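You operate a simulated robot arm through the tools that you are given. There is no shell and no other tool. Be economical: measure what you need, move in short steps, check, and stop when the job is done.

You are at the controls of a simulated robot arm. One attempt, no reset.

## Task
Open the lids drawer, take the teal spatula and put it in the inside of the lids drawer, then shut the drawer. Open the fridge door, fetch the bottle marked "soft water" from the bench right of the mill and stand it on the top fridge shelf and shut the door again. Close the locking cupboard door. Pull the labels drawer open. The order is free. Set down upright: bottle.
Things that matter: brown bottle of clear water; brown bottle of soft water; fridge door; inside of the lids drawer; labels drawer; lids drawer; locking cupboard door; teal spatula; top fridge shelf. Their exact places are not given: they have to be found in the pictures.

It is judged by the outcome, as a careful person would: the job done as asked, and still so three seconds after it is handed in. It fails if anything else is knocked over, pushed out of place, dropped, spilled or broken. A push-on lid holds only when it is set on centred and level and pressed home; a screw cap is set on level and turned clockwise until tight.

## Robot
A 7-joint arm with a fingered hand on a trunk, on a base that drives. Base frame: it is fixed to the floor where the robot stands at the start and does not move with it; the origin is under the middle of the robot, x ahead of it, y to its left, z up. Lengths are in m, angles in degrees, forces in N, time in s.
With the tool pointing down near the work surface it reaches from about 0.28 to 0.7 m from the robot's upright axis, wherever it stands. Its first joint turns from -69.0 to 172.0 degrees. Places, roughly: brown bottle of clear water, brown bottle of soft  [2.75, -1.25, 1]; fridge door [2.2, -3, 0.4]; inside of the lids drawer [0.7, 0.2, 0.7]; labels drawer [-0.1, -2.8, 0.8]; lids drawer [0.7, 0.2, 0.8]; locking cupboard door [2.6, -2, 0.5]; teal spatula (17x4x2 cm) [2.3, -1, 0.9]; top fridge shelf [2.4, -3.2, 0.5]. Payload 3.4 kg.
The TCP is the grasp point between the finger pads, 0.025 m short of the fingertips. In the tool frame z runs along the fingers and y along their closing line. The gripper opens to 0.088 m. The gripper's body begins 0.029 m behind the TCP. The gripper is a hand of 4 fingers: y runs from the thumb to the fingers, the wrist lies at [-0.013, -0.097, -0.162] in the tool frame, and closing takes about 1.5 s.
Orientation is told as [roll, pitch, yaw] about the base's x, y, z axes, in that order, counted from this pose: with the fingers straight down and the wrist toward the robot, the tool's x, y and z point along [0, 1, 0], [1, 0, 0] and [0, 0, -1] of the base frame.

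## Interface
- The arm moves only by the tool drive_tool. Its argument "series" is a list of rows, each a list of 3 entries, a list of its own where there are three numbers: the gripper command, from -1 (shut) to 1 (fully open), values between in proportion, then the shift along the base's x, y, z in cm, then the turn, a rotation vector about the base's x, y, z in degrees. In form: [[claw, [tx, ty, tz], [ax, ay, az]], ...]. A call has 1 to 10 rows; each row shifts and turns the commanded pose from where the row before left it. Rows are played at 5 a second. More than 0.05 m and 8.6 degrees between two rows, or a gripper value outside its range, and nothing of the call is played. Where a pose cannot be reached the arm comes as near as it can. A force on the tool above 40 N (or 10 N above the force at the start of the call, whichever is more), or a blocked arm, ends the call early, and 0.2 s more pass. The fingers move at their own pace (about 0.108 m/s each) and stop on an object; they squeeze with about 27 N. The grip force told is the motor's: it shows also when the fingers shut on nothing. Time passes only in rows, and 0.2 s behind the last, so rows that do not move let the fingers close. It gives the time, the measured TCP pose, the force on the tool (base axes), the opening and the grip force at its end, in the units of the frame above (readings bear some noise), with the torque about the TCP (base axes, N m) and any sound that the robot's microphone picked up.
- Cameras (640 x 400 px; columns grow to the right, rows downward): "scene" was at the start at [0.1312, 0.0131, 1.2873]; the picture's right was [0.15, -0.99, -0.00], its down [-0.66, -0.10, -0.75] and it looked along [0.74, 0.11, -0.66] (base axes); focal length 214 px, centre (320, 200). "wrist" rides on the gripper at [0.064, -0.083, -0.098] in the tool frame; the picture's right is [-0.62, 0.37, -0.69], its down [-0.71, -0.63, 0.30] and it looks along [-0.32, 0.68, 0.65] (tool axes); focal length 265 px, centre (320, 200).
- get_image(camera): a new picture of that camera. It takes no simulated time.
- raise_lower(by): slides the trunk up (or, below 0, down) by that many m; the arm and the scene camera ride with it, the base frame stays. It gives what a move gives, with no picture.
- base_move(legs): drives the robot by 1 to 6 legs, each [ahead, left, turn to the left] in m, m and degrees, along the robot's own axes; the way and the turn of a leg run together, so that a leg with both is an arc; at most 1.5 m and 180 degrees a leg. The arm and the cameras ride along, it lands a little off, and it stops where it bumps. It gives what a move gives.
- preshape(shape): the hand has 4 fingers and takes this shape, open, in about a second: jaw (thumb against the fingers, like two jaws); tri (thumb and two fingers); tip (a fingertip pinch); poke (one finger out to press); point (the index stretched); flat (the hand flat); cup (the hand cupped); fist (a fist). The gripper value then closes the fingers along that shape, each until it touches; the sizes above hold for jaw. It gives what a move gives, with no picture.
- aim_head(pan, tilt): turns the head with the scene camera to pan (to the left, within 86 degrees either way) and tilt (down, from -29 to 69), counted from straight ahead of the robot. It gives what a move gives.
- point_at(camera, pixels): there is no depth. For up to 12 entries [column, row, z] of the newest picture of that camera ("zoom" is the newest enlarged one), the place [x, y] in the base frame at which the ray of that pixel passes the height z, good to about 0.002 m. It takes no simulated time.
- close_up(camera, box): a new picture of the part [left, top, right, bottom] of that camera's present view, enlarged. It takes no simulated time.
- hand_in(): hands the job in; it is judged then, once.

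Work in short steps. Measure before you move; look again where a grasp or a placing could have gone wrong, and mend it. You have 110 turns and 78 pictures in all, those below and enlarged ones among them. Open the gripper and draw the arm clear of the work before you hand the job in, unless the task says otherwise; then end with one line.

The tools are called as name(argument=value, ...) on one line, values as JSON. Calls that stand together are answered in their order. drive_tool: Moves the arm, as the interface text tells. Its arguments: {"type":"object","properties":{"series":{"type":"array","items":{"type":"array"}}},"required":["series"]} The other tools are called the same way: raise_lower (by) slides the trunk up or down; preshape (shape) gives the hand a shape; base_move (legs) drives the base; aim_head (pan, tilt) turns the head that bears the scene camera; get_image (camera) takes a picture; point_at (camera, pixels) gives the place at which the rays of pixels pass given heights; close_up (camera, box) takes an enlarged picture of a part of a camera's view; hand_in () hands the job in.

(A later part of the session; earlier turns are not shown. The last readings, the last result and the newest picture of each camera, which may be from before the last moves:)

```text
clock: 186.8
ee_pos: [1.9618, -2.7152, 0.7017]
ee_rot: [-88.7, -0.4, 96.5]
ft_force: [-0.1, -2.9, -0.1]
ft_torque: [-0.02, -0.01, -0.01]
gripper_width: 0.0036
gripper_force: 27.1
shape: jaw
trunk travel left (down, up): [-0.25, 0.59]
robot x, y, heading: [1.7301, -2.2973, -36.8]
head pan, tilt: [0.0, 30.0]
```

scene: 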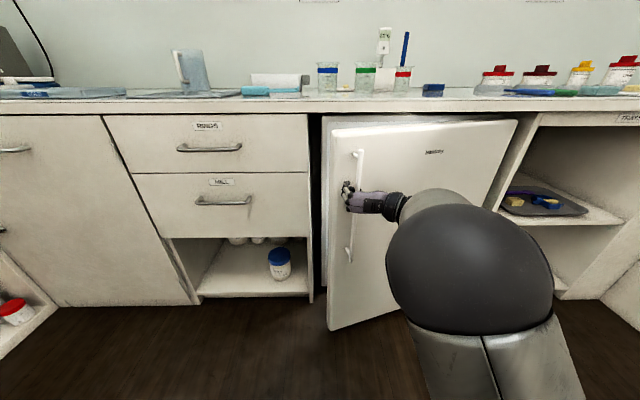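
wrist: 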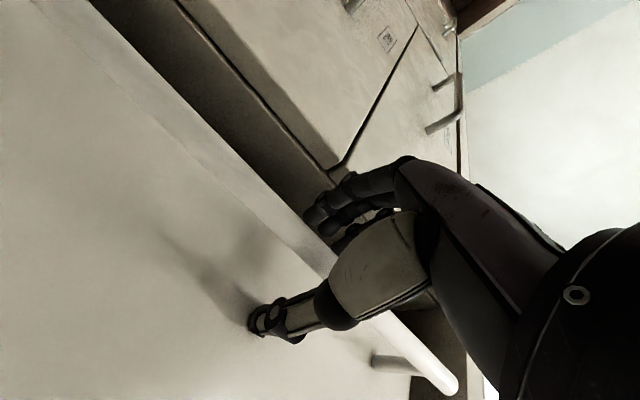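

The door is about 49° open and the load is small. I carry it further by a base slide to the right and back along the arc.

base_move(legs=[[-0.05, -0.07, 0], [-0.032, -0.08, 0]])

drive_tool(series=[[-1, [0, 0, 0], [0, 0, 4]], [-1, [0, 0, 0], [0, 0, 4]]])

get_image(camera="scene")

```text
clock: 188.5
ee_pos: [1.8054, -2.7817, 0.7027]
ee_rot: [-88.7, -0.2, 96.6]
ft_force: [-13.4, 25.6, -2.9]
ft_torque: [0.13, 0.02, -0.34]
gripper_width: 0.0034
gripper_force: 27.0
shape: jaw
trunk travel left (down, up): [-0.25, 0.59]
robot x, y, heading: [1.568, -2.3686, -36.8]
head pan, tilt: [0.0, 30.0]
```

```text
clock: 189.1
ee_pos: [1.8041, -2.7832, 0.7023]
ee_rot: [-88.5, -0.4, 104.6]
ft_force: [-14.0, 24.1, -0.4]
ft_torque: [0.25, 0.01, -0.84]
gripper_width: 0.0038
gripper_force: 27.3
shape: jaw
trunk travel left (down, up): [-0.25, 0.59]
robot x, y, heading: [1.5699, -2.3628, -36.9]
head pan, tilt: [0.0, 30.0]
```

```text
22 pictures are left
```

scene: 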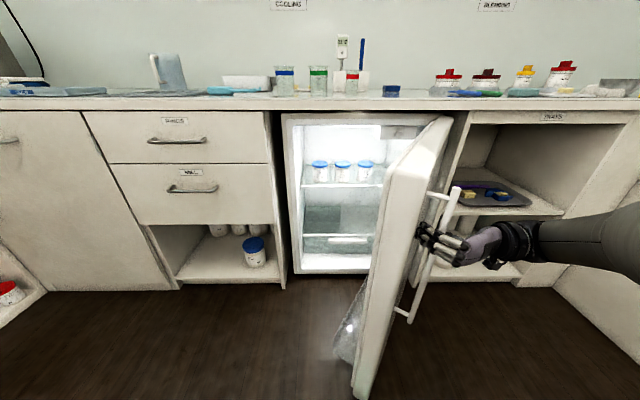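

The door is at about 61°, and the top fridge shelf shows three blue-lidded jars along the back. I ease the load and carry the door on to ~90° in alternating small slides and turns.

drive_tool(series=[[-1, [-1.0, 0.7, 0], [0, 0, 5]], [-1, [-0.5, 0.3, 0], [0, 0, 5]]])

base_move(legs=[[-0.03, -0.1, 0]])

drive_tool(series=[[-1, [0, 0, 0], [0, 0, 6]], [-1, [0, 0, 0], [0, 0, 6]]])

base_move(legs=[[-0.015, -0.1, 0]])

get_image(camera="scene")

```text
clock: 189.7
ee_pos: [1.7912, -2.7772, 0.6992]
ee_rot: [-88.6, -0.4, 114.4]
ft_force: [-0.9, -0.9, -0.6]
ft_torque: [0.0, 0.0, -0.02]
gripper_width: 0.0012
gripper_force: 27.7
shape: jaw
trunk travel left (down, up): [-0.25, 0.59]
robot x, y, heading: [1.5698, -2.3682, -36.9]
head pan, tilt: [0.0, 30.0]
```

```text
clock: 190.9
ee_pos: [1.7071, -2.8367, 0.701]
ee_rot: [-88.5, -0.3, 114.5]
ft_force: [-2.9, 3.2, 0.0]
ft_torque: [0.01, -0.01, -0.11]
gripper_width: 0.0014
gripper_force: 26.7
shape: jaw
trunk travel left (down, up): [-0.25, 0.59]
robot x, y, heading: [1.4874, -2.4258, -36.8]
head pan, tilt: [0.0, 30.0]
```

```text
clock: 191.5
ee_pos: [1.7066, -2.8365, 0.6994]
ee_rot: [-88.4, -0.5, 126.6]
ft_force: [-6.2, 7.1, 1.1]
ft_torque: [0.11, 0.06, -0.26]
gripper_width: 0.0017
gripper_force: 27.1
shape: jaw
trunk travel left (down, up): [-0.25, 0.59]
robot x, y, heading: [1.4892, -2.4256, -37.0]
head pan, tilt: [0.0, 30.0]
```

```text
clock: 192.6
ee_pos: [1.6348, -2.9102, 0.6991]
ee_rot: [-88.5, -0.4, 126.2]
ft_force: [-4.1, 3.7, 1.5]
ft_torque: [0.06, 0.05, -0.14]
gripper_width: 0.0016
gripper_force: 26.9
shape: jaw
trunk travel left (down, up): [-0.25, 0.59]
robot x, y, heading: [1.4141, -2.4988, -36.8]
head pan, tilt: [0.0, 30.0]
```

```text
21 pictures are left
```

scene: 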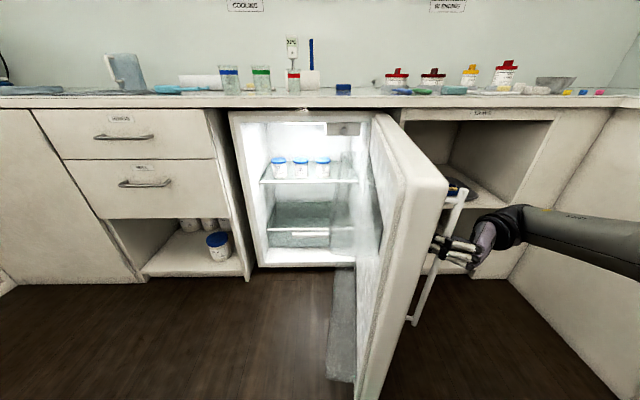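

The door is near 90°. One more 10 cm slide, then I release and retreat the hand away from the handle.

base_move(legs=[[0.015, -0.1, 0]])

drive_tool(series=[[1, [0, 0, 0], [0, 0, 0]], [1, [0, 0, 0], [0, 0, 0]], [1, [0, 0, 0], [0, 0, 0]], [1, [0, 0, 0], [0, 0, 0]], [1, [0, 0, 0], [0, 0, 0]], [1, [0, 0, 0], [0, 0, 0]], [1, [-2, -1.6, 0], [0, 0, 0]], [1, [-2, -1.6, 0], [0, 0, 0]], [1, [-2, -1.6, 0], [0, 0, 0]], [1, [-2, -1.6, 0], [0, 0, 0]]])

get_image(camera="scene")

```text
clock: 193.8
ee_pos: [1.5851, -2.9942, 0.7009]
ee_rot: [-88.5, -0.3, 126.5]
ft_force: [-26.5, 12.4, -2.8]
ft_torque: [0.1, 0.21, -0.45]
gripper_width: 0.0033
gripper_force: 27.6
shape: jaw
trunk travel left (down, up): [-0.25, 0.59]
robot x, y, heading: [1.3689, -2.5858, -37.2]
head pan, tilt: [0.0, 30.0]
```

```text
clock: 196.0
ee_pos: [1.513, -3.0528, 0.7048]
ee_rot: [-88.4, -0.6, 126.4]
ft_force: [0.6, 0.9, 0.5]
ft_torque: [0.03, 0.0, -0.04]
gripper_width: 0.0874
gripper_force: 0.0
shape: jaw
out of reach, approached as far as the arm can: row 10
trunk travel left (down, up): [-0.25, 0.59]
robot x, y, heading: [1.3609, -2.5826, -36.8]
head pan, tilt: [0.0, 30.0]
```

```text
20 pictures are left
```

scene: 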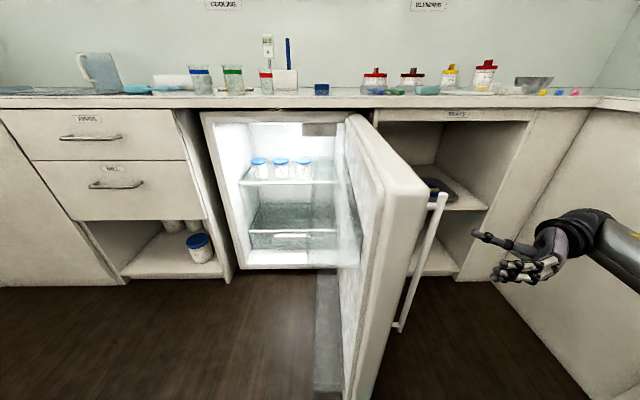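

The door stands at about 97°. I measure the fridge's top shelf and jars from this view.

close_up(camera="scene", box=[200, 105, 360, 275])

point_at(camera="scene", pixels=[[240, 184, 0.5], [334, 184, 0.5], [260, 179, 0.5], [303, 179, 0.5], [240, 184, 0.55], [334, 184, 0.55], [260, 179, 0.55], [303, 179, 0.55], [243, 268, 0.05], [236, 262, 0.05], [360, 265, 0.05]])

```text
2.35 times, centred on (280, 190) of scene
```

zoom: 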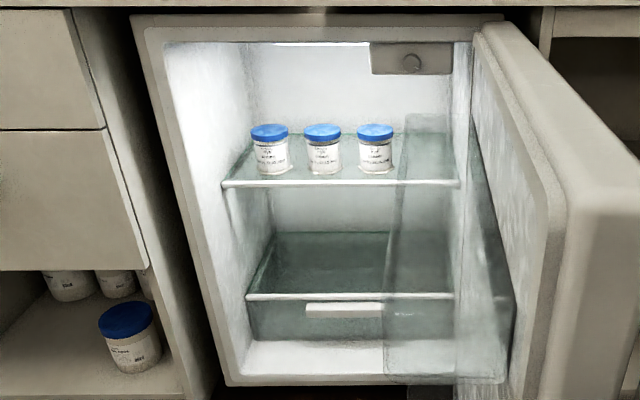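

```text
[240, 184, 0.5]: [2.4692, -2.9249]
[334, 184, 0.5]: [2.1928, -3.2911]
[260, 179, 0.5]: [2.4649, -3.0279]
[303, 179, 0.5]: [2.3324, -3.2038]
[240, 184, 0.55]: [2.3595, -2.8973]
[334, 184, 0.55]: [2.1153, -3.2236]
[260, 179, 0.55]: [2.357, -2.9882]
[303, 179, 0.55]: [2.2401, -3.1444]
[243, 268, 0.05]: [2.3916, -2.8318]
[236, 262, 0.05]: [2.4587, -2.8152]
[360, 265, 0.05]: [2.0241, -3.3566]
```

The slot right of the jars (f≈-1.26…-1.37) is the free place on the top shelf, so the wrist should be on the left of the bottle there. I back away, straighten the hand, and roll it to the other side.

base_move(legs=[[-0.55, 0, 0]])

drive_tool(series=[[1, [1, 1, 0], [0, 0, -8]], [1, [1, 1, 0], [0, 0, -8]], [1, [1, 1, 0], [0, 0, -8]], [1, [1, 1, 0], [0, 0, -8]], [1, [1, 1, 0], [0, 0, -8]], [1, [1, 0.5, 0], [0, 0, -8]], [1, [1, 0.5, 0], [0, 0, -8]], [1, [1, 0.5, 0], [0, 0, -8]], [1, [1, 0.5, 0], [0, 0, -8]], [1, [0, 0, 0], [0, 0, 0]]])

drive_tool(series=[[1, [0, 0, 2], [6.88, -5, 0]], [1, [0, 0, 2], [6.88, -5, 0]], [1, [0, 0, 2], [6.88, -5, 0]], [1, [0, 0, 0], [6.88, -5, 0]], [1, [0, 0, 0], [6.88, -5, 0]], [1, [0, 0, 0], [6.88, -5, 0]], [1, [0, 0, 0], [6.88, -5, 0]], [1, [0, 0, 0], [6.88, -5, 0]], [1, [0, 0, 0], [6.88, -5, 0]], [1, [0, 0, 0], [6.88, -5, 0]]])

drive_tool(series=[[1, [0, 0, 0], [6.88, -5, 0]], [1, [0, 0, 0], [6.88, -5, 0]], [1, [0, 0, 0], [6.88, -5, 0]], [1, [0, 0, 0], [6.88, -5, 0]], [1, [0, 0, 0], [6.88, -5, 0]], [1, [0, 0, 0], [6.88, -5, 0]], [1, [0, 0, 0], [6.88, -5, 0]], [1, [0, 0, 0], [6.88, -5, 0]], [1, [0, 0, 0], [6.88, -5, 0]], [1, [0, 0, 0], [6.88, -5, 0]]])

```text
clock: 199.1
ee_pos: [1.0757, -2.7233, 0.705]
ee_rot: [-88.5, -0.4, 126.2]
ft_force: [-0.1, -0.4, -0.1]
ft_torque: [0.02, -0.02, 0.01]
gripper_width: 0.0877
gripper_force: 0.1
shape: jaw
trunk travel left (down, up): [-0.25, 0.59]
robot x, y, heading: [0.9333, -2.2569, -37.1]
head pan, tilt: [0.0, 30.0]
```

```text
clock: 201.3
ee_pos: [1.251, -2.7058, 0.7042]
ee_rot: [-88.5, -0.5, 54.1]
ft_force: [-0.4, 0.3, 0.0]
ft_torque: [-0.05, 0.0, 0.0]
gripper_width: 0.0879
gripper_force: 0.1
shape: jaw
out of reach, approached as far as the arm can: row 2, 3, 4, 5, 6, 7
trunk travel left (down, up): [-0.25, 0.59]
robot x, y, heading: [0.9326, -2.2582, -37.1]
head pan, tilt: [0.0, 30.0]
```

```text
clock: 203.5
ee_pos: [1.2513, -2.7767, 0.9431]
ee_rot: [-75.6, -84.8, 42.2]
ft_force: [0.0, -0.2, 0.1]
ft_torque: [0.04, 0.0, 0.01]
gripper_width: 0.0877
gripper_force: 0.1
shape: jaw
out of reach, approached as far as the arm can: row 5, 6, 7, 8, 9, 10
trunk travel left (down, up): [-0.25, 0.59]
robot x, y, heading: [0.9345, -2.259, -36.8]
head pan, tilt: [0.0, 30.0]
```

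```text
clock: 205.7
ee_pos: [1.1518, -2.8153, 1.0201]
ee_rot: [91.5, -9.2, -126.3]
ft_force: [0.5, -0.5, -0.9]
ft_torque: [0.0, -0.01, -0.03]
gripper_width: 0.0879
gripper_force: 0.0
shape: jaw
out of reach, approached as far as the arm can: row 1, 2, 3, 4
trunk travel left (down, up): [-0.25, 0.59]
robot x, y, heading: [0.9299, -2.2543, -36.8]
head pan, tilt: [0.0, 30.0]
```

The roll succeeds, though the position strayed near the body. I move the hand out in front and finish the roll.

drive_tool(series=[[1, [4, 0.5, 0], [3.6, -2.6, 0]], [1, [4, 0.5, 0], [3.6, -2.6, 0]], [1, [4, 0.5, 0], [0, 0, 0]], [1, [4, 0.5, 0], [0, 0, 0]], [1, [0, 0, 0], [0, 0, 0]], [1, [0, 0, 0], [0, 0, 0]]])

```text
clock: 207.1
ee_pos: [1.3136, -2.7962, 1.0202]
ee_rot: [91.4, -0.5, -126.3]
ft_force: [-0.4, 0.6, -1.1]
ft_torque: [-0.01, -0.01, -0.05]
gripper_width: 0.088
gripper_force: 0.0
shape: jaw
trunk travel left (down, up): [-0.25, 0.59]
robot x, y, heading: [0.9303, -2.2543, -37.3]
head pan, tilt: [0.0, 30.0]
```

The orientation is right: fingers ahead, wrist on the left. I drive to the bench spot in front of the brown bottles and look.

base_move(legs=[[0, 0, 91], [0.7, -0.65, 0]])

raise_lower(by=0.2)

aim_head(pan=-15, tilt=25)

get_image(camera="scene")

```text
clock: 216.0
ee_pos: [2.4004, -1.6554, 1.0202]
ee_rot: [91.5, -0.5, -34.5]
ft_force: [0.1, 0.9, -1.1]
ft_torque: [-0.05, 0.03, 0.0]
gripper_width: 0.0883
gripper_force: 0.0
shape: jaw
trunk travel left (down, up): [-0.25, 0.59]
robot x, y, heading: [1.8703, -2.0528, 54.6]
head pan, tilt: [0.0, 30.0]
```

```text
clock: 218.2
ee_pos: [2.4013, -1.6562, 1.2205]
ee_rot: [91.5, -0.5, -34.5]
ft_force: [0.0, 0.8, -0.3]
ft_torque: [0.01, -0.03, 0.0]
gripper_width: 0.0877
gripper_force: 0.2
shape: jaw
trunk travel left (down, up): [-0.45, 0.39]
robot x, y, heading: [1.8751, -2.0531, 54.8]
head pan, tilt: [0.0, 30.0]
```

```text
clock: 219.0
ee_pos: [2.3994, -1.6553, 1.2219]
ee_rot: [91.5, -0.5, -34.5]
ft_force: [0.4, -0.4, 0.0]
ft_torque: [0.01, 0.01, -0.01]
gripper_width: 0.0878
gripper_force: 0.1
shape: jaw
trunk travel left (down, up): [-0.45, 0.39]
robot x, y, heading: [1.8714, -2.0541, 54.8]
head pan, tilt: [-15.0, 25.0]
```

```text
18 pictures are left
```

scene: 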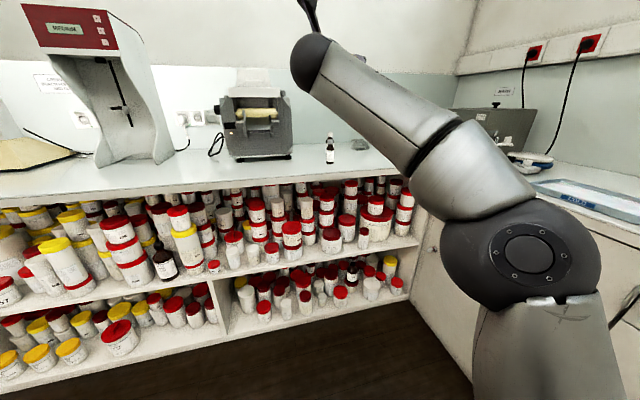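

One bottle shows at (330,150); the other is behind the arm. I enlarge it.

close_up(camera="scene", box=[300, 125, 380, 175])

point_at(camera="zoom", pixels=[[240, 300, 0.9], [240, 100, 1.05]])

```text
8.00 times, centred on (340, 150) of scene
```

zoom: 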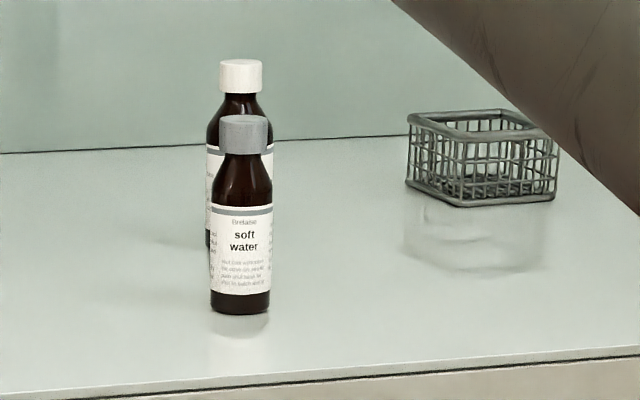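

```text
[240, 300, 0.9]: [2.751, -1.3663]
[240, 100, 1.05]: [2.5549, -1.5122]
```

The front, grey-capped bottle reads "soft water". I measure its width, axis and height.

point_at(camera="zoom", pixels=[[211, 290, 0.91], [271, 290, 0.91], [241, 313, 0.9], [245, 130, 1.0], [245, 130, 1.01], [245, 130, 1.02], [245, 130, 1.03], [220, 120, 1.02], [268, 120, 1.02], [240, 180, 1.0], [240, 80, 1.05], [240, 225, 0.9]])

```text
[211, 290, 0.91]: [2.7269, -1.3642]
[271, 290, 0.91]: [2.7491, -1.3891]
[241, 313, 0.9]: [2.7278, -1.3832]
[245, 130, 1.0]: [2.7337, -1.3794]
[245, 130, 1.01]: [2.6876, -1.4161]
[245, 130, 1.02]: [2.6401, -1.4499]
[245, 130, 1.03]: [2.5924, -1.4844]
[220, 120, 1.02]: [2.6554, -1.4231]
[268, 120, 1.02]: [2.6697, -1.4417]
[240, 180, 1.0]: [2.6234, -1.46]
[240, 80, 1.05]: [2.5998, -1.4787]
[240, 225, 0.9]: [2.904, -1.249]
```

The bottle is about 3.5 cm wide and 11 cm tall, axis at (2.742,-1.372). I shift right 11 cm, lower to z≈0.952, and drive up to 12 cm short of it.

base_move(legs=[[0, -0.113, -0.6]])

raise_lower(by=-0.27)

base_move(legs=[[0.31, 0, 0]])

get_image(camera="scene")

get_image(camera="wrist")

```text
clock: 220.2
ee_pos: [2.4991, -1.7308, 1.2213]
ee_rot: [91.5, -0.5, -35.3]
ft_force: [0.4, -0.8, -0.3]
ft_torque: [0.03, 0.04, 0.0]
gripper_width: 0.0879
gripper_force: 0.1
shape: jaw
trunk travel left (down, up): [-0.45, 0.39]
robot x, y, heading: [1.9655, -2.1212, 53.9]
head pan, tilt: [-15.0, 25.0]
```

```text
clock: 222.9
ee_pos: [2.4971, -1.7288, 0.9515]
ee_rot: [91.5, -0.4, -35.4]
ft_force: [-0.2, 0.2, -0.3]
ft_torque: [0.02, 0.01, 0.02]
gripper_width: 0.088
gripper_force: 0.0
shape: jaw
trunk travel left (down, up): [-0.18, 0.66]
robot x, y, heading: [1.9639, -2.1216, 54.0]
head pan, tilt: [-15.0, 25.0]
```

```text
clock: 225.0
ee_pos: [2.6779, -1.4742, 0.9511]
ee_rot: [91.5, -0.5, -34.9]
ft_force: [-0.1, 0.8, -0.4]
ft_torque: [0.03, -0.03, -0.03]
gripper_width: 0.0879
gripper_force: 0.1
shape: jaw
trunk travel left (down, up): [-0.18, 0.66]
robot x, y, heading: [2.1481, -1.8715, 54.2]
head pan, tilt: [-15.0, 25.0]
```

```text
16 pictures are left
```

scene: 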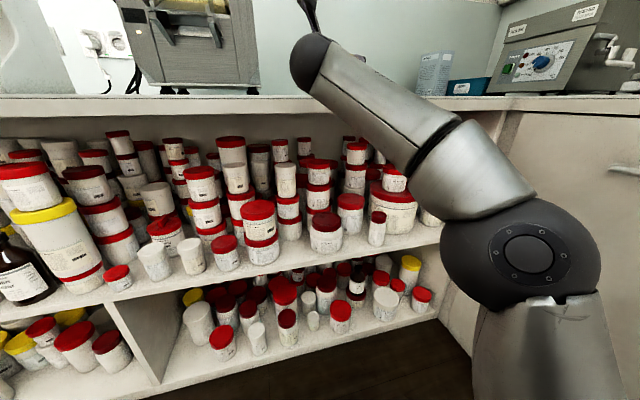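

```text
15 pictures are left
```

wrist: 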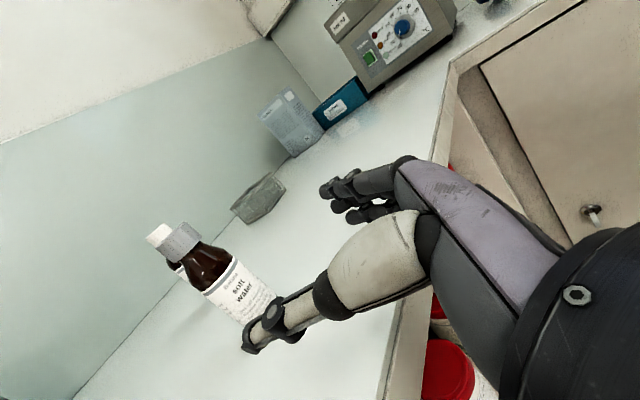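

I verify the bottle axis from the wrist view: cap centre (180,243), body (232,288).

point_at(camera="wrist", pixels=[[181, 243, 0.99], [181, 243, 1.0], [210, 270, 0.96], [210, 270, 0.95], [235, 290, 0.93]])

```text
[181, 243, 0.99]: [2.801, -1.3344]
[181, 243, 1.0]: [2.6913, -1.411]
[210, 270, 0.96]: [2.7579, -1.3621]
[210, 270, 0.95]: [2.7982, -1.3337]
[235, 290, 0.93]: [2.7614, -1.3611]
```

Lateral alignment is within 5 mm. I advance 11.8 cm and close on the bottle.

drive_tool(series=[[1, [1.73, 2.4, 0], [0, 0, 0]], [1, [1.73, 2.4, 0], [0, 0, 0]], [1, [1.73, 2.4, 0], [0, 0, 0]], [1, [1.73, 2.4, 0], [0, 0, 0]], [-1, [0, 0, 0], [0, 0, 0]], [-1, [0, 0, 0], [0, 0, 0]], [-1, [0, 0, 0], [0, 0, 0]], [-1, [0, 0, 0], [0, 0, 0]], [-1, [0, 0, 0], [0, 0, 0]], [-1, [0, 0, 0], [0, 0, 0]]])

get_image(camera="wrist")

```text
clock: 227.2
ee_pos: [2.7139, -1.4396, 0.9325]
ee_rot: [91.9, -0.7, -34.9]
ft_force: [-2.9, -1.0, 28.8]
ft_torque: [-1.59, 0.64, -0.15]
gripper_width: 0.0
gripper_force: 26.8
shape: jaw
out of reach, approached as far as the arm can: row 2, 3, 4
trunk travel left (down, up): [-0.18, 0.66]
robot x, y, heading: [2.145, -1.868, 53.9]
head pan, tilt: [-15.0, 25.0]
```

```text
14 pictures are left
```

wrist: 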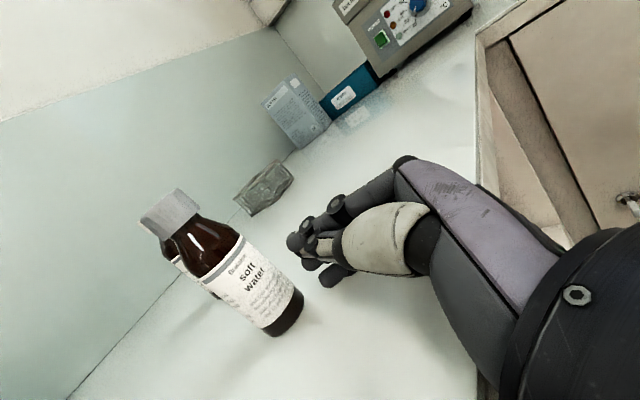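

The arm ran out of reach and sagged onto the bench just short of the bottle, which stands untouched. I retreat and lift, then exchange trunk height for arm height to gain reach.

drive_tool(series=[[-1, [-1.73, -2.4, 1], [0, 0, 0]], [-1, [-1.73, -2.4, 1], [0, 0, 0]], [-1, [-1.73, -2.4, 0], [0, 0, 0]], [-1, [-1.73, -2.4, 0], [0, 0, 0]], [-1, [-1.73, -2.4, 0], [0, 0, 0]], [1, [-1.73, -2.4, 0], [0, 0, 0]], [1, [0, 0, 0], [0, 0, 0]], [1, [0, 0, 0], [0, 0, 0]], [1, [0, 0, 0], [0, 0, 0]]])

raise_lower(by=0.2)

drive_tool(series=[[1, [0, 0, -4], [0, 0, 0]], [1, [0, 0, -4], [0, 0, 0]], [1, [0, 0, -4], [0, 0, 0]], [1, [0, 0, -4], [0, 0, 0]], [1, [0, 0, -3], [0, 0, 0]], [1, [0, 0, 0], [0, 0, 0]]])

```text
clock: 229.2
ee_pos: [2.6146, -1.5812, 0.9457]
ee_rot: [91.6, -0.5, -34.9]
ft_force: [0.4, -0.1, 0.0]
ft_torque: [0.03, 0.04, -0.01]
gripper_width: 0.0876
gripper_force: 0.0
shape: jaw
trunk travel left (down, up): [-0.18, 0.66]
robot x, y, heading: [2.1494, -1.8662, 54.1]
head pan, tilt: [-15.0, 25.0]
```

```text
clock: 231.4
ee_pos: [2.6141, -1.5817, 1.1462]
ee_rot: [91.6, -0.5, -35.0]
ft_force: [-0.5, -0.1, -0.6]
ft_torque: [0.02, 0.0, 0.0]
gripper_width: 0.0877
gripper_force: 0.1
shape: jaw
trunk travel left (down, up): [-0.38, 0.46]
robot x, y, heading: [2.1442, -1.8708, 54.2]
head pan, tilt: [-15.0, 25.0]
```

```text
clock: 232.8
ee_pos: [2.6177, -1.5784, 0.9544]
ee_rot: [91.4, -0.5, -35.1]
ft_force: [-0.2, -0.6, -0.5]
ft_torque: [0.01, 0.03, 0.02]
gripper_width: 0.0875
gripper_force: 0.1
shape: jaw
trunk travel left (down, up): [-0.38, 0.46]
robot x, y, heading: [2.1424, -1.8676, 54.1]
head pan, tilt: [-15.0, 25.0]
```

The hand is at 0.954 with a better arm posture. I take 14 cm by base, leaving 10 cm.

base_move(legs=[[0.14, 0.017, 0]])

drive_tool(series=[[1, [1.2, 1.65, 0], [0, 0, 0]], [1, [1.2, 1.65, 0], [0, 0, 0]], [1, [1.2, 1.65, 0], [0, 0, 0]], [1, [0, 0, 0], [0, 0, 0]]])

get_image(camera="wrist")

```text
clock: 234.1
ee_pos: [2.6855, -1.4575, 0.9533]
ee_rot: [91.5, -0.5, -35.2]
ft_force: [0.5, -1.2, 0.7]
ft_torque: [0.03, -0.01, 0.03]
gripper_width: 0.0877
gripper_force: 0.0
shape: jaw
trunk travel left (down, up): [-0.38, 0.46]
robot x, y, heading: [2.2119, -1.7436, 54.0]
head pan, tilt: [-15.0, 25.0]
```

```text
clock: 235.1
ee_pos: [2.7201, -1.4078, 0.954]
ee_rot: [91.5, -0.5, -35.3]
ft_force: [-1.2, 0.4, -0.2]
ft_torque: [-0.01, 0.0, -0.01]
gripper_width: 0.0878
gripper_force: 0.1
shape: jaw
trunk travel left (down, up): [-0.38, 0.46]
robot x, y, heading: [2.2171, -1.7422, 53.9]
head pan, tilt: [-15.0, 25.0]
```

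```text
13 pictures are left
```

wrist: 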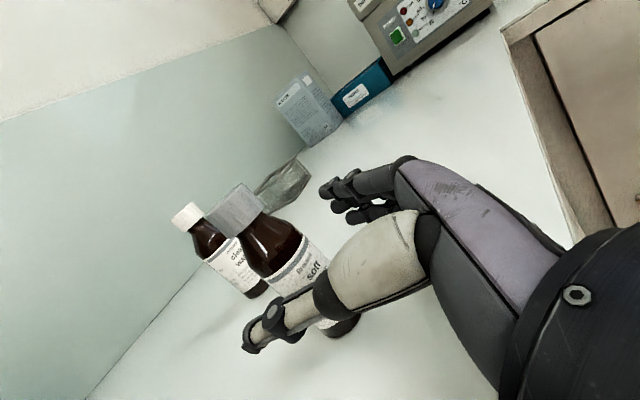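

The bottle sits between thumb and fingers ahead. I advance 4 cm and close.

drive_tool(series=[[1, [1.2, 1.65, 0], [0, 0, 0]], [1, [1.2, 1.65, 0], [0, 0, 0]], [-1, [0, 0, 0], [0, 0, 0]], [-1, [0, 0, 0], [0, 0, 0]], [-1, [0, 0, 0], [0, 0, 0]], [-1, [0, 0, 0], [0, 0, 0]], [-1, [0, 0, 0], [0, 0, 0]], [-1, [0, 0, 0], [0, 0, 0]], [-1, [0, 0, 0], [0, 0, 0]], [-1, [0, 0, 0], [0, 0, 0]]])

get_image(camera="wrist")

```text
clock: 237.3
ee_pos: [2.7439, -1.3756, 0.9544]
ee_rot: [91.5, -0.5, -35.2]
ft_force: [-0.2, -0.3, -0.5]
ft_torque: [-0.03, 0.0, 0.0]
gripper_width: 0.0112
gripper_force: 26.8
shape: jaw
trunk travel left (down, up): [-0.38, 0.46]
robot x, y, heading: [2.2188, -1.7409, 54.0]
head pan, tilt: [-15.0, 25.0]
```

```text
12 pictures are left
```

wrist: 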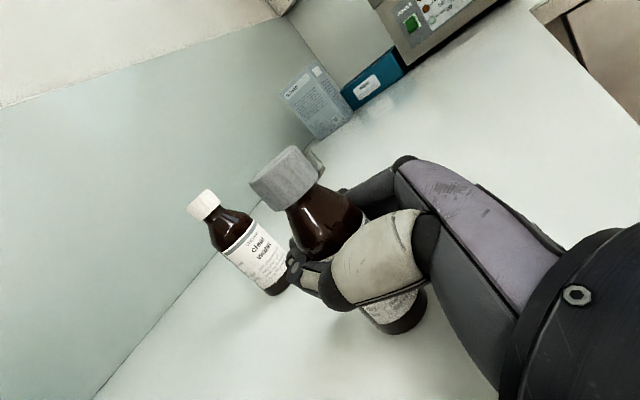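

The bottle is gripped. I lift it, back off to mid-room and turn right to face the fridge.

raise_lower(by=0.08)

base_move(legs=[[-0.35, 0, 0], [-0.25, 0.6, 0], [0, 0, -90]])

base_move(legs=[[0, -0.45, 0]])

raise_lower(by=-0.36)

aim_head(pan=0, tilt=20)

get_image(camera="scene")

```text
clock: 238.5
ee_pos: [2.7432, -1.3762, 1.0333]
ee_rot: [91.4, -0.5, -35.1]
ft_force: [0.4, 0.6, -0.9]
ft_torque: [0.0, -0.03, -0.01]
gripper_width: 0.0115
gripper_force: 27.7
shape: jaw
trunk travel left (down, up): [-0.46, 0.38]
robot x, y, heading: [2.2121, -1.7464, 54.1]
head pan, tilt: [-15.0, 25.0]
```

```text
clock: 247.8
ee_pos: [1.7448, -2.4068, 1.034]
ee_rot: [91.5, -0.5, -125.1]
ft_force: [-0.2, 0.1, -1.7]
ft_torque: [0.0, 0.02, 0.0]
gripper_width: 0.011
gripper_force: 27.2
shape: jaw
trunk travel left (down, up): [-0.46, 0.38]
robot x, y, heading: [1.3741, -1.8779, -36.1]
head pan, tilt: [-15.0, 25.0]
```

```text
clock: 250.5
ee_pos: [1.4897, -2.7674, 1.0339]
ee_rot: [91.4, -0.6, -124.6]
ft_force: [-0.2, -0.6, -0.2]
ft_torque: [-0.02, -0.03, 0.0]
gripper_width: 0.0113
gripper_force: 26.8
shape: jaw
trunk travel left (down, up): [-0.46, 0.38]
robot x, y, heading: [1.1136, -2.2411, -35.6]
head pan, tilt: [-15.0, 25.0]
```

```text
clock: 254.0
ee_pos: [1.488, -2.7674, 0.6745]
ee_rot: [91.4, -0.4, -124.5]
ft_force: [0.8, -0.2, -0.8]
ft_torque: [-0.05, 0.02, -0.02]
gripper_width: 0.0112
gripper_force: 26.9
shape: jaw
trunk travel left (down, up): [-0.1, 0.74]
robot x, y, heading: [1.1153, -2.2403, -35.7]
head pan, tilt: [-15.0, 25.0]
```

```text
clock: 254.8
ee_pos: [1.4882, -2.7672, 0.6735]
ee_rot: [91.4, -0.5, -124.6]
ft_force: [-0.8, -0.1, -1.9]
ft_torque: [0.03, 0.0, -0.01]
gripper_width: 0.0112
gripper_force: 27.3
shape: jaw
trunk travel left (down, up): [-0.1, 0.74]
robot x, y, heading: [1.1137, -2.2426, -35.5]
head pan, tilt: [0.0, 20.0]
```

```text
11 pictures are left
```

scene: 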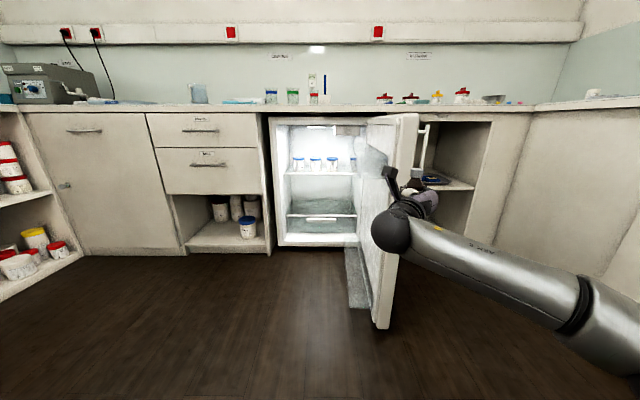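

I enlarge the fridge interior to fix the shelf height and the free slot.

close_up(camera="scene", box=[270, 115, 400, 196])

```text
4.92 times, centred on (335, 156) of scene
```

zoom: 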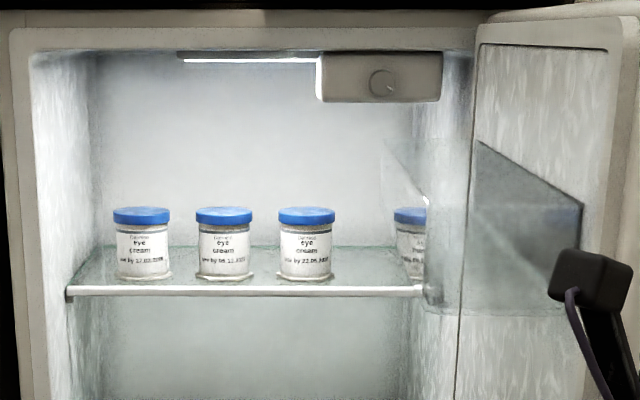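

A fourth lid-like shape shows at zoom (410,235); I check whether it is a real jar.

close_up(camera="scene", box=[322, 145, 372, 180])

point_at(camera="zoom", pixels=[[320, 200, 0.55]])

```text
11.43 times, centred on (347, 162) of scene
```

zoom: 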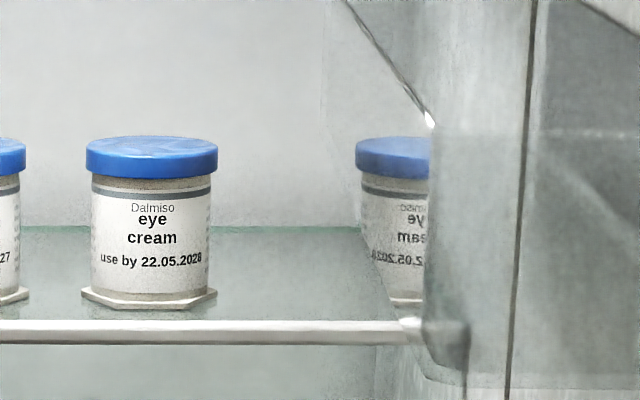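

```text
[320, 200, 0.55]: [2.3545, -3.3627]
```

The lettering is mirrored: it is only a reflection, so the slot is free. I measure shelf ends, jar and wall.

point_at(camera="scene", pixels=[[284.2, 174.3, 0.54], [356.3, 174.3, 0.54], [284.2, 174.3, 0.56], [284.2, 174.3, 0.52], [356.3, 174.3, 0.52]])

point_at(camera="zoom", pixels=[[150, 307, 0.54], [82, 298, 0.54], [218, 298, 0.54], [405, 300, 0.54], [150, 307, 0.52], [218, 298, 0.52], [405, 300, 0.52]])

```text
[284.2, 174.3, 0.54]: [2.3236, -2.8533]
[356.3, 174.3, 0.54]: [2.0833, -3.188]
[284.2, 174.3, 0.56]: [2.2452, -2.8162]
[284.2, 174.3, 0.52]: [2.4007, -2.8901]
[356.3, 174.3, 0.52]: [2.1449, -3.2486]
```

```text
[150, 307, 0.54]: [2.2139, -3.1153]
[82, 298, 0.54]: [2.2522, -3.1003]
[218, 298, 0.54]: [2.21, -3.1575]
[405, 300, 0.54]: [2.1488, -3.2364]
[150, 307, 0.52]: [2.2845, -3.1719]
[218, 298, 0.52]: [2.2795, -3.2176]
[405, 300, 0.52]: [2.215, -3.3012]
```

The shelf is at z≈0.51, its front edge at l≈-3.69, and the free slot spans f -1.267…-1.375. I will come in on a 22° diagonal to clear the door bins; first I trade trunk for arm height to gain reach, shift left, and turn.

raise_lower(by=0.17)

drive_tool(series=[[-1, [0, 0, -4], [0, 0, 0]], [-1, [0, 0, -4], [0, 0, 0]], [-1, [0, 0, -4], [0, 0, 0]], [-1, [0, 0, -4], [0, 0, 0]], [-1, [0, 0, -4], [0, 0, 0]], [-1, [0, 0, -4], [0, 0, 0]], [-1, [0, 0, 0], [0, 0, 0]]])

base_move(legs=[[0, 0.45, 0], [0, 0, -22.5]])

```text
clock: 256.7
ee_pos: [1.4878, -2.7672, 0.844]
ee_rot: [91.4, -0.4, -124.7]
ft_force: [0.1, 0.2, -1.0]
ft_torque: [-0.02, 0.0, 0.01]
gripper_width: 0.0115
gripper_force: 27.1
shape: jaw
trunk travel left (down, up): [-0.27, 0.57]
robot x, y, heading: [1.1135, -2.2421, -35.7]
head pan, tilt: [0.0, 20.0]
```

```text
clock: 258.3
ee_pos: [1.4596, -2.7707, 0.7749]
ee_rot: [90.1, -0.3, -124.4]
ft_force: [0.7, -1.3, -1.0]
ft_torque: [-0.03, -0.02, 0.0]
gripper_width: 0.0115
gripper_force: 26.5
shape: jaw
out of reach, approached as far as the arm can: row 2, 3, 4, 5, 6
trunk travel left (down, up): [-0.27, 0.57]
robot x, y, heading: [1.1158, -2.2417, -35.6]
head pan, tilt: [0.0, 20.0]
```

```text
clock: 262.2
ee_pos: [1.4884, -2.5004, 0.7735]
ee_rot: [90.0, -0.3, -146.6]
ft_force: [0.1, -0.2, -1.2]
ft_torque: [-0.01, -0.01, 0.02]
gripper_width: 0.0112
gripper_force: 27.3
shape: jaw
trunk travel left (down, up): [-0.27, 0.57]
robot x, y, heading: [1.3679, -1.8801, -57.7]
head pan, tilt: [0.0, 20.0]
```

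The arm cannot go lower relative to the trunk in this posture. I bring the command back up and test how far forward it can extend here in free space.

drive_tool(series=[[-1, [0, 0, 4.5], [0, 0, 0]], [-1, [0, 0, 4.5], [0, 0, 0]], [-1, [0, 0, 4.5], [0, 0, 0]], [-1, [0, 0, 4.5], [0, 0, 0]], [-1, [1.6, -2.5, 0], [0, 0, 0]], [-1, [1.6, -2.5, 0], [0, 0, 0]], [-1, [1.6, -2.5, 0], [0, 0, 0]], [-1, [1.6, -2.5, 0], [0, 0, 0]], [-1, [0, 0, 0], [0, 0, 0]]])

```text
clock: 264.2
ee_pos: [1.5546, -2.6016, 0.9546]
ee_rot: [89.9, -0.5, -146.6]
ft_force: [-0.2, 0.5, -0.4]
ft_torque: [0.02, -0.03, 0.01]
gripper_width: 0.0113
gripper_force: 27.2
shape: jaw
trunk travel left (down, up): [-0.27, 0.57]
robot x, y, heading: [1.3703, -1.8806, -57.8]
head pan, tilt: [0.0, 20.0]
```

Forward reach of 0.71 m works. I lower the arm at this extension.

drive_tool(series=[[-1, [0, 0, -3], [0, 0, 0]], [-1, [0, 0, -3], [0, 0, 0]], [-1, [0, 0, -3], [0, 0, 0]], [-1, [0, 0, -3], [0, 0, 0]], [-1, [0, 0, -3], [0, 0, 0]], [-1, [0, 0, -3], [0, 0, 0]], [-1, [0, 0, 0], [0, 0, 0]]])

```text
clock: 265.8
ee_pos: [1.5539, -2.6008, 0.7749]
ee_rot: [89.6, -0.4, -146.7]
ft_force: [-0.3, 0.0, -1.5]
ft_torque: [-0.01, -0.02, -0.04]
gripper_width: 0.0112
gripper_force: 26.9
shape: jaw
trunk travel left (down, up): [-0.27, 0.57]
robot x, y, heading: [1.3699, -1.8795, -57.9]
head pan, tilt: [0.0, 20.0]
```

The bottle is now at fwd 0.71 with good posture. I lower the trunk to z≈0.60, shift left 25 cm, and advance diagonally to just outside the fridge.

raise_lower(by=-0.17)

base_move(legs=[[0, 0.253, 0], [0.62, 0, 0]])

aim_head(pan=5, tilt=20)

get_image(camera="scene")

```text
clock: 267.7
ee_pos: [1.5536, -2.5997, 0.6049]
ee_rot: [89.5, -0.3, -146.6]
ft_force: [0.3, -0.6, -1.4]
ft_torque: [0.01, 0.04, -0.02]
gripper_width: 0.0115
gripper_force: 26.7
shape: jaw
trunk travel left (down, up): [-0.1, 0.74]
robot x, y, heading: [1.3684, -1.8799, -57.6]
head pan, tilt: [0.0, 20.0]
```

```text
clock: 272.5
ee_pos: [2.0887, -2.9867, 0.6052]
ee_rot: [89.5, -0.2, -146.9]
ft_force: [0.3, -0.5, -0.1]
ft_torque: [0.0, -0.03, 0.03]
gripper_width: 0.0114
gripper_force: 26.7
shape: jaw
trunk travel left (down, up): [-0.1, 0.74]
robot x, y, heading: [1.9088, -2.2659, -58.0]
head pan, tilt: [0.0, 20.0]
```

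```text
clock: 273.2
ee_pos: [2.0889, -2.9867, 0.6038]
ee_rot: [89.4, -0.3, -146.7]
ft_force: [0.2, -0.5, -0.5]
ft_torque: [-0.01, -0.01, -0.03]
gripper_width: 0.0113
gripper_force: 27.1
shape: jaw
trunk travel left (down, up): [-0.1, 0.74]
robot x, y, heading: [1.9062, -2.2704, -57.8]
head pan, tilt: [5.0, 20.0]
```

```text
8 pictures are left
```

scene: 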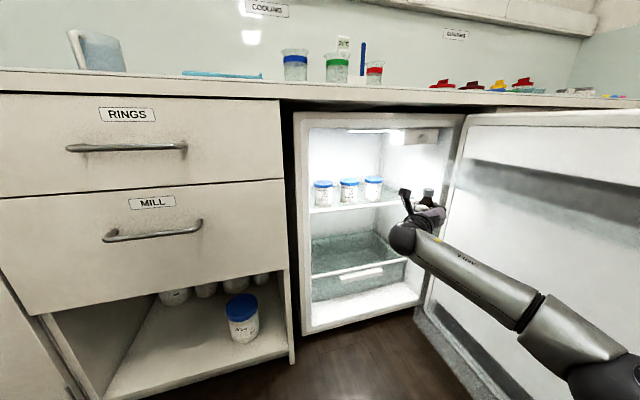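

The bottle is aligned with the diagonal. I recheck jar 3 and the shelf from this nearer view.

point_at(camera="scene", pixels=[[373, 200, 0.51], [383, 198, 0.51], [349, 203, 0.51], [312, 213, 0.51], [380, 178, 0.59]])

close_up(camera="scene", box=[300, 140, 460, 240])

```text
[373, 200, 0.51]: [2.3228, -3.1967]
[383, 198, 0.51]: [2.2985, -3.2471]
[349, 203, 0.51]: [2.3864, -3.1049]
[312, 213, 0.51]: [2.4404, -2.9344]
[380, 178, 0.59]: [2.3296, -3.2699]
```

```text
4.00 times, centred on (380, 190) of scene
```

zoom: 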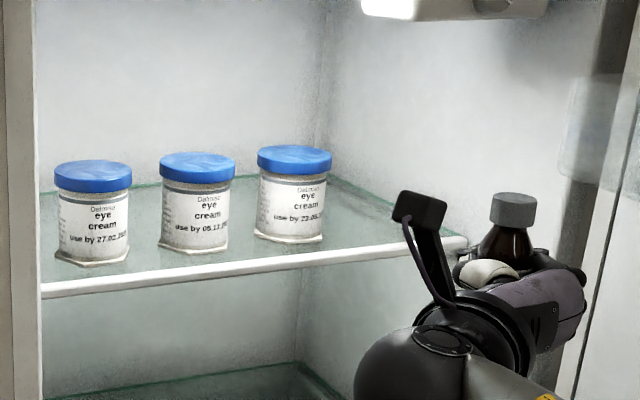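

Jar 3 and slot agree with my numbers. I advance 22 cm by base, then check the reading.

base_move(legs=[[0.22, 0, 0]])

close_up(camera="scene", box=[300, 120, 500, 245])

```text
clock: 274.9
ee_pos: [2.2067, -3.1739, 0.6061]
ee_rot: [89.5, -0.3, -146.7]
ft_force: [0.0, 0.2, -2.0]
ft_torque: [-0.05, 0.0, -0.01]
gripper_width: 0.0113
gripper_force: 27.0
shape: jaw
trunk travel left (down, up): [-0.1, 0.74]
robot x, y, heading: [2.0232, -2.4541, -57.9]
head pan, tilt: [5.0, 20.0]
```

```text
3.20 times, centred on (400, 182) of scene
```

zoom: 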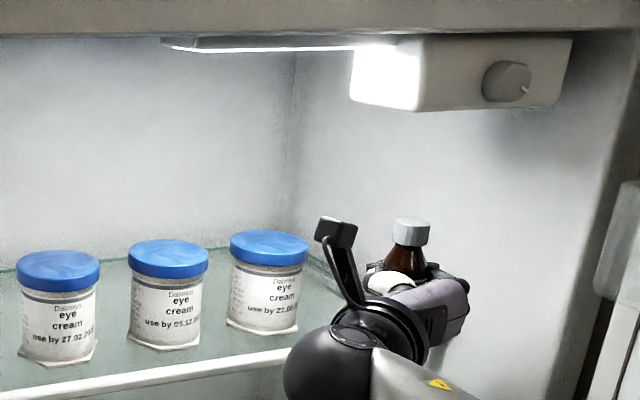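

10 cm remain and the slot is clear. I take 6 cm by base and the last 4.5 cm by arm.

base_move(legs=[[0.06, 0, 0]])

drive_tool(series=[[-1, [0.8, -1.2, 0], [0, 0, 0]], [-1, [0.8, -1.2, 0], [0, 0, 0]], [-1, [0.8, -1.2, 0], [0, 0, 0]], [-1, [0, 0, 0], [0, 0, 0]]])

```text
clock: 275.9
ee_pos: [2.24, -3.2262, 0.6058]
ee_rot: [89.5, -0.2, -146.7]
ft_force: [0.4, -0.8, -2.0]
ft_torque: [-0.04, -0.01, 0.0]
gripper_width: 0.0111
gripper_force: 26.8
shape: jaw
trunk travel left (down, up): [-0.1, 0.74]
robot x, y, heading: [2.0504, -2.5041, -57.7]
head pan, tilt: [5.0, 20.0]
```

```text
clock: 276.9
ee_pos: [2.2633, -3.2633, 0.6044]
ee_rot: [89.4, -0.3, -146.7]
ft_force: [-0.8, -0.1, -0.7]
ft_torque: [0.0, -0.02, -0.04]
gripper_width: 0.0111
gripper_force: 27.1
shape: jaw
trunk travel left (down, up): [-0.1, 0.74]
robot x, y, heading: [2.056, -2.503, -57.7]
head pan, tilt: [5.0, 20.0]
```

On target (f -1.309, l -3.750). I correct the 2° pitch drift so the bottle is upright, and lower in small steps to contact.

drive_tool(series=[[-1, [0, 0, 0], [-1.67, -1.1, 0]], [-1, [0, 0, -1], [0, 0, 0]], [-1, [0, 0, -1], [0, 0, 0]], [-1, [0, 0, -0.7], [0, 0, 0]], [-1, [0, 0, -0.4], [0, 0, 0]], [-1, [0, 0, -0.4], [0, 0, 0]], [-1, [0, 0, -0.4], [0, 0, 0]], [-1, [0, 0, -0.4], [0, 0, 0]], [-1, [0, 0, 0], [0, 0, 0]]])

```text
clock: 278.9
ee_pos: [2.2693, -3.279, 0.606]
ee_rot: [90.8, -0.1, -146.7]
ft_force: [0.1, 0.8, -1.6]
ft_torque: [0.0, 0.0, -0.03]
gripper_width: 0.0112
gripper_force: 27.1
shape: jaw
out of reach, approached as far as the arm can: row 1, 2, 3, 4, 5, 6, 7, 8
trunk travel left (down, up): [-0.1, 0.74]
robot x, y, heading: [2.0548, -2.5042, -58.0]
head pan, tilt: [5.0, 20.0]
```

The arm can't lower at this extension, so I use the trunk: 3 cm, then small steps to contact.

raise_lower(by=-0.03)

raise_lower(by=-0.006)

close_up(camera="scene", box=[320, 100, 480, 200])

```text
clock: 279.6
ee_pos: [2.2695, -3.2784, 0.5766]
ee_rot: [90.9, -0.2, -146.8]
ft_force: [-0.5, 0.0, -1.6]
ft_torque: [-0.02, 0.02, 0.0]
gripper_width: 0.0111
gripper_force: 27.5
shape: jaw
trunk travel left (down, up): [-0.07, 0.77]
robot x, y, heading: [2.0552, -2.5048, -57.9]
head pan, tilt: [5.0, 20.0]
```

```text
clock: 280.2
ee_pos: [2.2693, -3.2777, 0.5688]
ee_rot: [90.9, -0.2, -146.7]
ft_force: [0.7, -0.1, -1.1]
ft_torque: [-0.01, 0.0, 0.0]
gripper_width: 0.0113
gripper_force: 26.6
shape: jaw
trunk travel left (down, up): [-0.064, 0.776]
robot x, y, heading: [2.0538, -2.5034, -57.7]
head pan, tilt: [5.0, 20.0]
```

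```text
4.00 times, centred on (400, 150) of scene
```

zoom: 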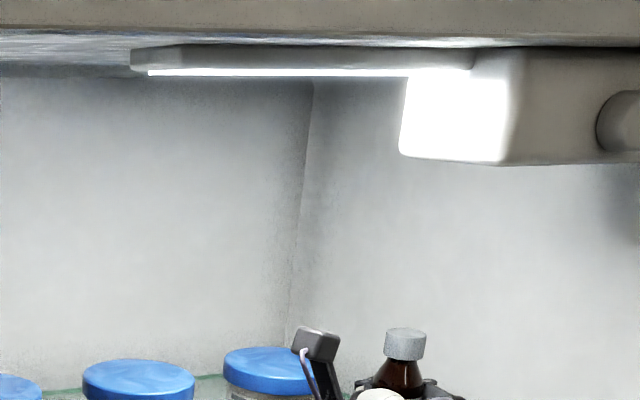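

Upright and still free of contact. I go down in 3 mm steps while watching the vertical force.

raise_lower(by=-0.004)

raise_lower(by=-0.003)

raise_lower(by=-0.003)

```text
clock: 280.7
ee_pos: [2.27, -3.2791, 0.5658]
ee_rot: [90.9, -0.3, -146.7]
ft_force: [0.5, 0.0, -1.7]
ft_torque: [-0.02, -0.05, 0.0]
gripper_width: 0.0112
gripper_force: 26.6
shape: jaw
trunk travel left (down, up): [-0.06, 0.78]
robot x, y, heading: [2.0602, -2.5055, -57.8]
head pan, tilt: [5.0, 20.0]
```

```text
clock: 281.2
ee_pos: [2.2692, -3.2779, 0.5637]
ee_rot: [91.0, -0.1, -146.6]
ft_force: [0.7, -1.1, 3.8]
ft_torque: [0.0, 0.06, 0.02]
gripper_width: 0.0111
gripper_force: 26.9
shape: jaw
trunk travel left (down, up): [-0.057, 0.783]
robot x, y, heading: [2.0586, -2.5075, -57.8]
head pan, tilt: [5.0, 20.0]
```

```text
clock: 281.7
ee_pos: [2.2687, -3.2765, 0.563]
ee_rot: [91.2, -0.4, -146.6]
ft_force: [2.7, -3.0, 12.9]
ft_torque: [0.02, 0.08, -0.03]
gripper_width: 0.0115
gripper_force: 26.7
shape: jaw
trunk travel left (down, up): [-0.054, 0.786]
robot x, y, heading: [2.0536, -2.5052, -57.9]
head pan, tilt: [5.0, 20.0]
```

Contact at z 0.5637 exactly as expected. I relax 2 mm and open the fingers gradually.

raise_lower(by=0.003)

drive_tool(series=[[-0.5, [0, 0, 0], [0, 0, 0]], [-0.5, [0, 0, 0], [0, 0, 0]], [-0.2, [0, 0, 0], [0, 0, 0]], [-0.2, [0, 0, 0], [0, 0, 0]], [0.1, [0, 0, 0], [0, 0, 0]], [0.1, [0, 0, 0], [0, 0, 0]]])

get_image(camera="wrist")

```text
clock: 282.2
ee_pos: [2.2688, -3.2768, 0.5637]
ee_rot: [91.0, -0.3, -146.7]
ft_force: [1.7, 0.0, 8.4]
ft_torque: [0.05, 0.03, 0.01]
gripper_width: 0.0114
gripper_force: 26.9
shape: jaw
trunk travel left (down, up): [-0.057, 0.783]
robot x, y, heading: [2.055, -2.5037, -57.6]
head pan, tilt: [5.0, 20.0]
```

```text
clock: 283.6
ee_pos: [2.27, -3.2775, 0.5623]
ee_rot: [90.9, -0.1, -146.7]
ft_force: [-0.1, 0.0, -0.3]
ft_torque: [0.01, 0.0, 0.01]
gripper_width: 0.0478
gripper_force: 0.1
shape: jaw
trunk travel left (down, up): [-0.057, 0.783]
robot x, y, heading: [2.0541, -2.5041, -57.8]
head pan, tilt: [5.0, 20.0]
```

```text
4 pictures are left
```

wrist: 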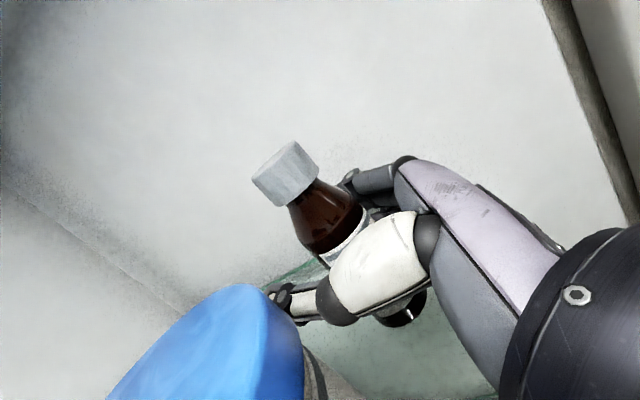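

The bottle stands free in the opened fingers. I retreat slowly by arm, then by base along the same diagonal.

drive_tool(series=[[0.1, [-0.7, 0.75, 0], [0, 0, 0]], [0.1, [-0.7, 0.75, 0], [0, 0, 0]], [0.1, [-0.65, 0.75, 0], [0, 0, 0]], [0.1, [-0.65, 0.75, 0], [0, 0, 0]], [0.1, [-1.1, 1.65, 0], [0, 0, 0]], [0.1, [-1.1, 1.65, 0], [0, 0, 0]], [0.1, [-1.1, 1.65, 0], [0, 0, 0]], [0.1, [0, 0, 0], [0, 0, 0]]])

base_move(legs=[[-0.35, 0, 0]])

get_image(camera="scene")

```text
clock: 285.4
ee_pos: [2.2112, -3.1996, 0.5732]
ee_rot: [90.5, -0.1, -146.7]
ft_force: [0.4, 0.4, 0.0]
ft_torque: [-0.01, 0.01, 0.01]
gripper_width: 0.0479
gripper_force: 0.1
shape: jaw
out of reach, approached as far as the arm can: row 3, 5
trunk travel left (down, up): [-0.057, 0.783]
robot x, y, heading: [2.0575, -2.5046, -57.8]
head pan, tilt: [5.0, 20.0]
```

```text
clock: 287.8
ee_pos: [2.0263, -2.8966, 0.5726]
ee_rot: [90.4, -0.2, -145.9]
ft_force: [0.3, 0.0, 0.3]
ft_torque: [0.01, 0.0, 0.0]
gripper_width: 0.048
gripper_force: 0.0
shape: jaw
trunk travel left (down, up): [-0.057, 0.783]
robot x, y, heading: [1.8613, -2.2009, -56.9]
head pan, tilt: [5.0, 20.0]
```

```text
3 pictures are left
```

scene: 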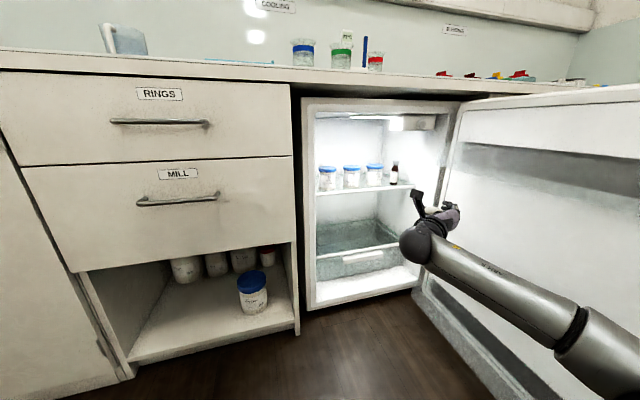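

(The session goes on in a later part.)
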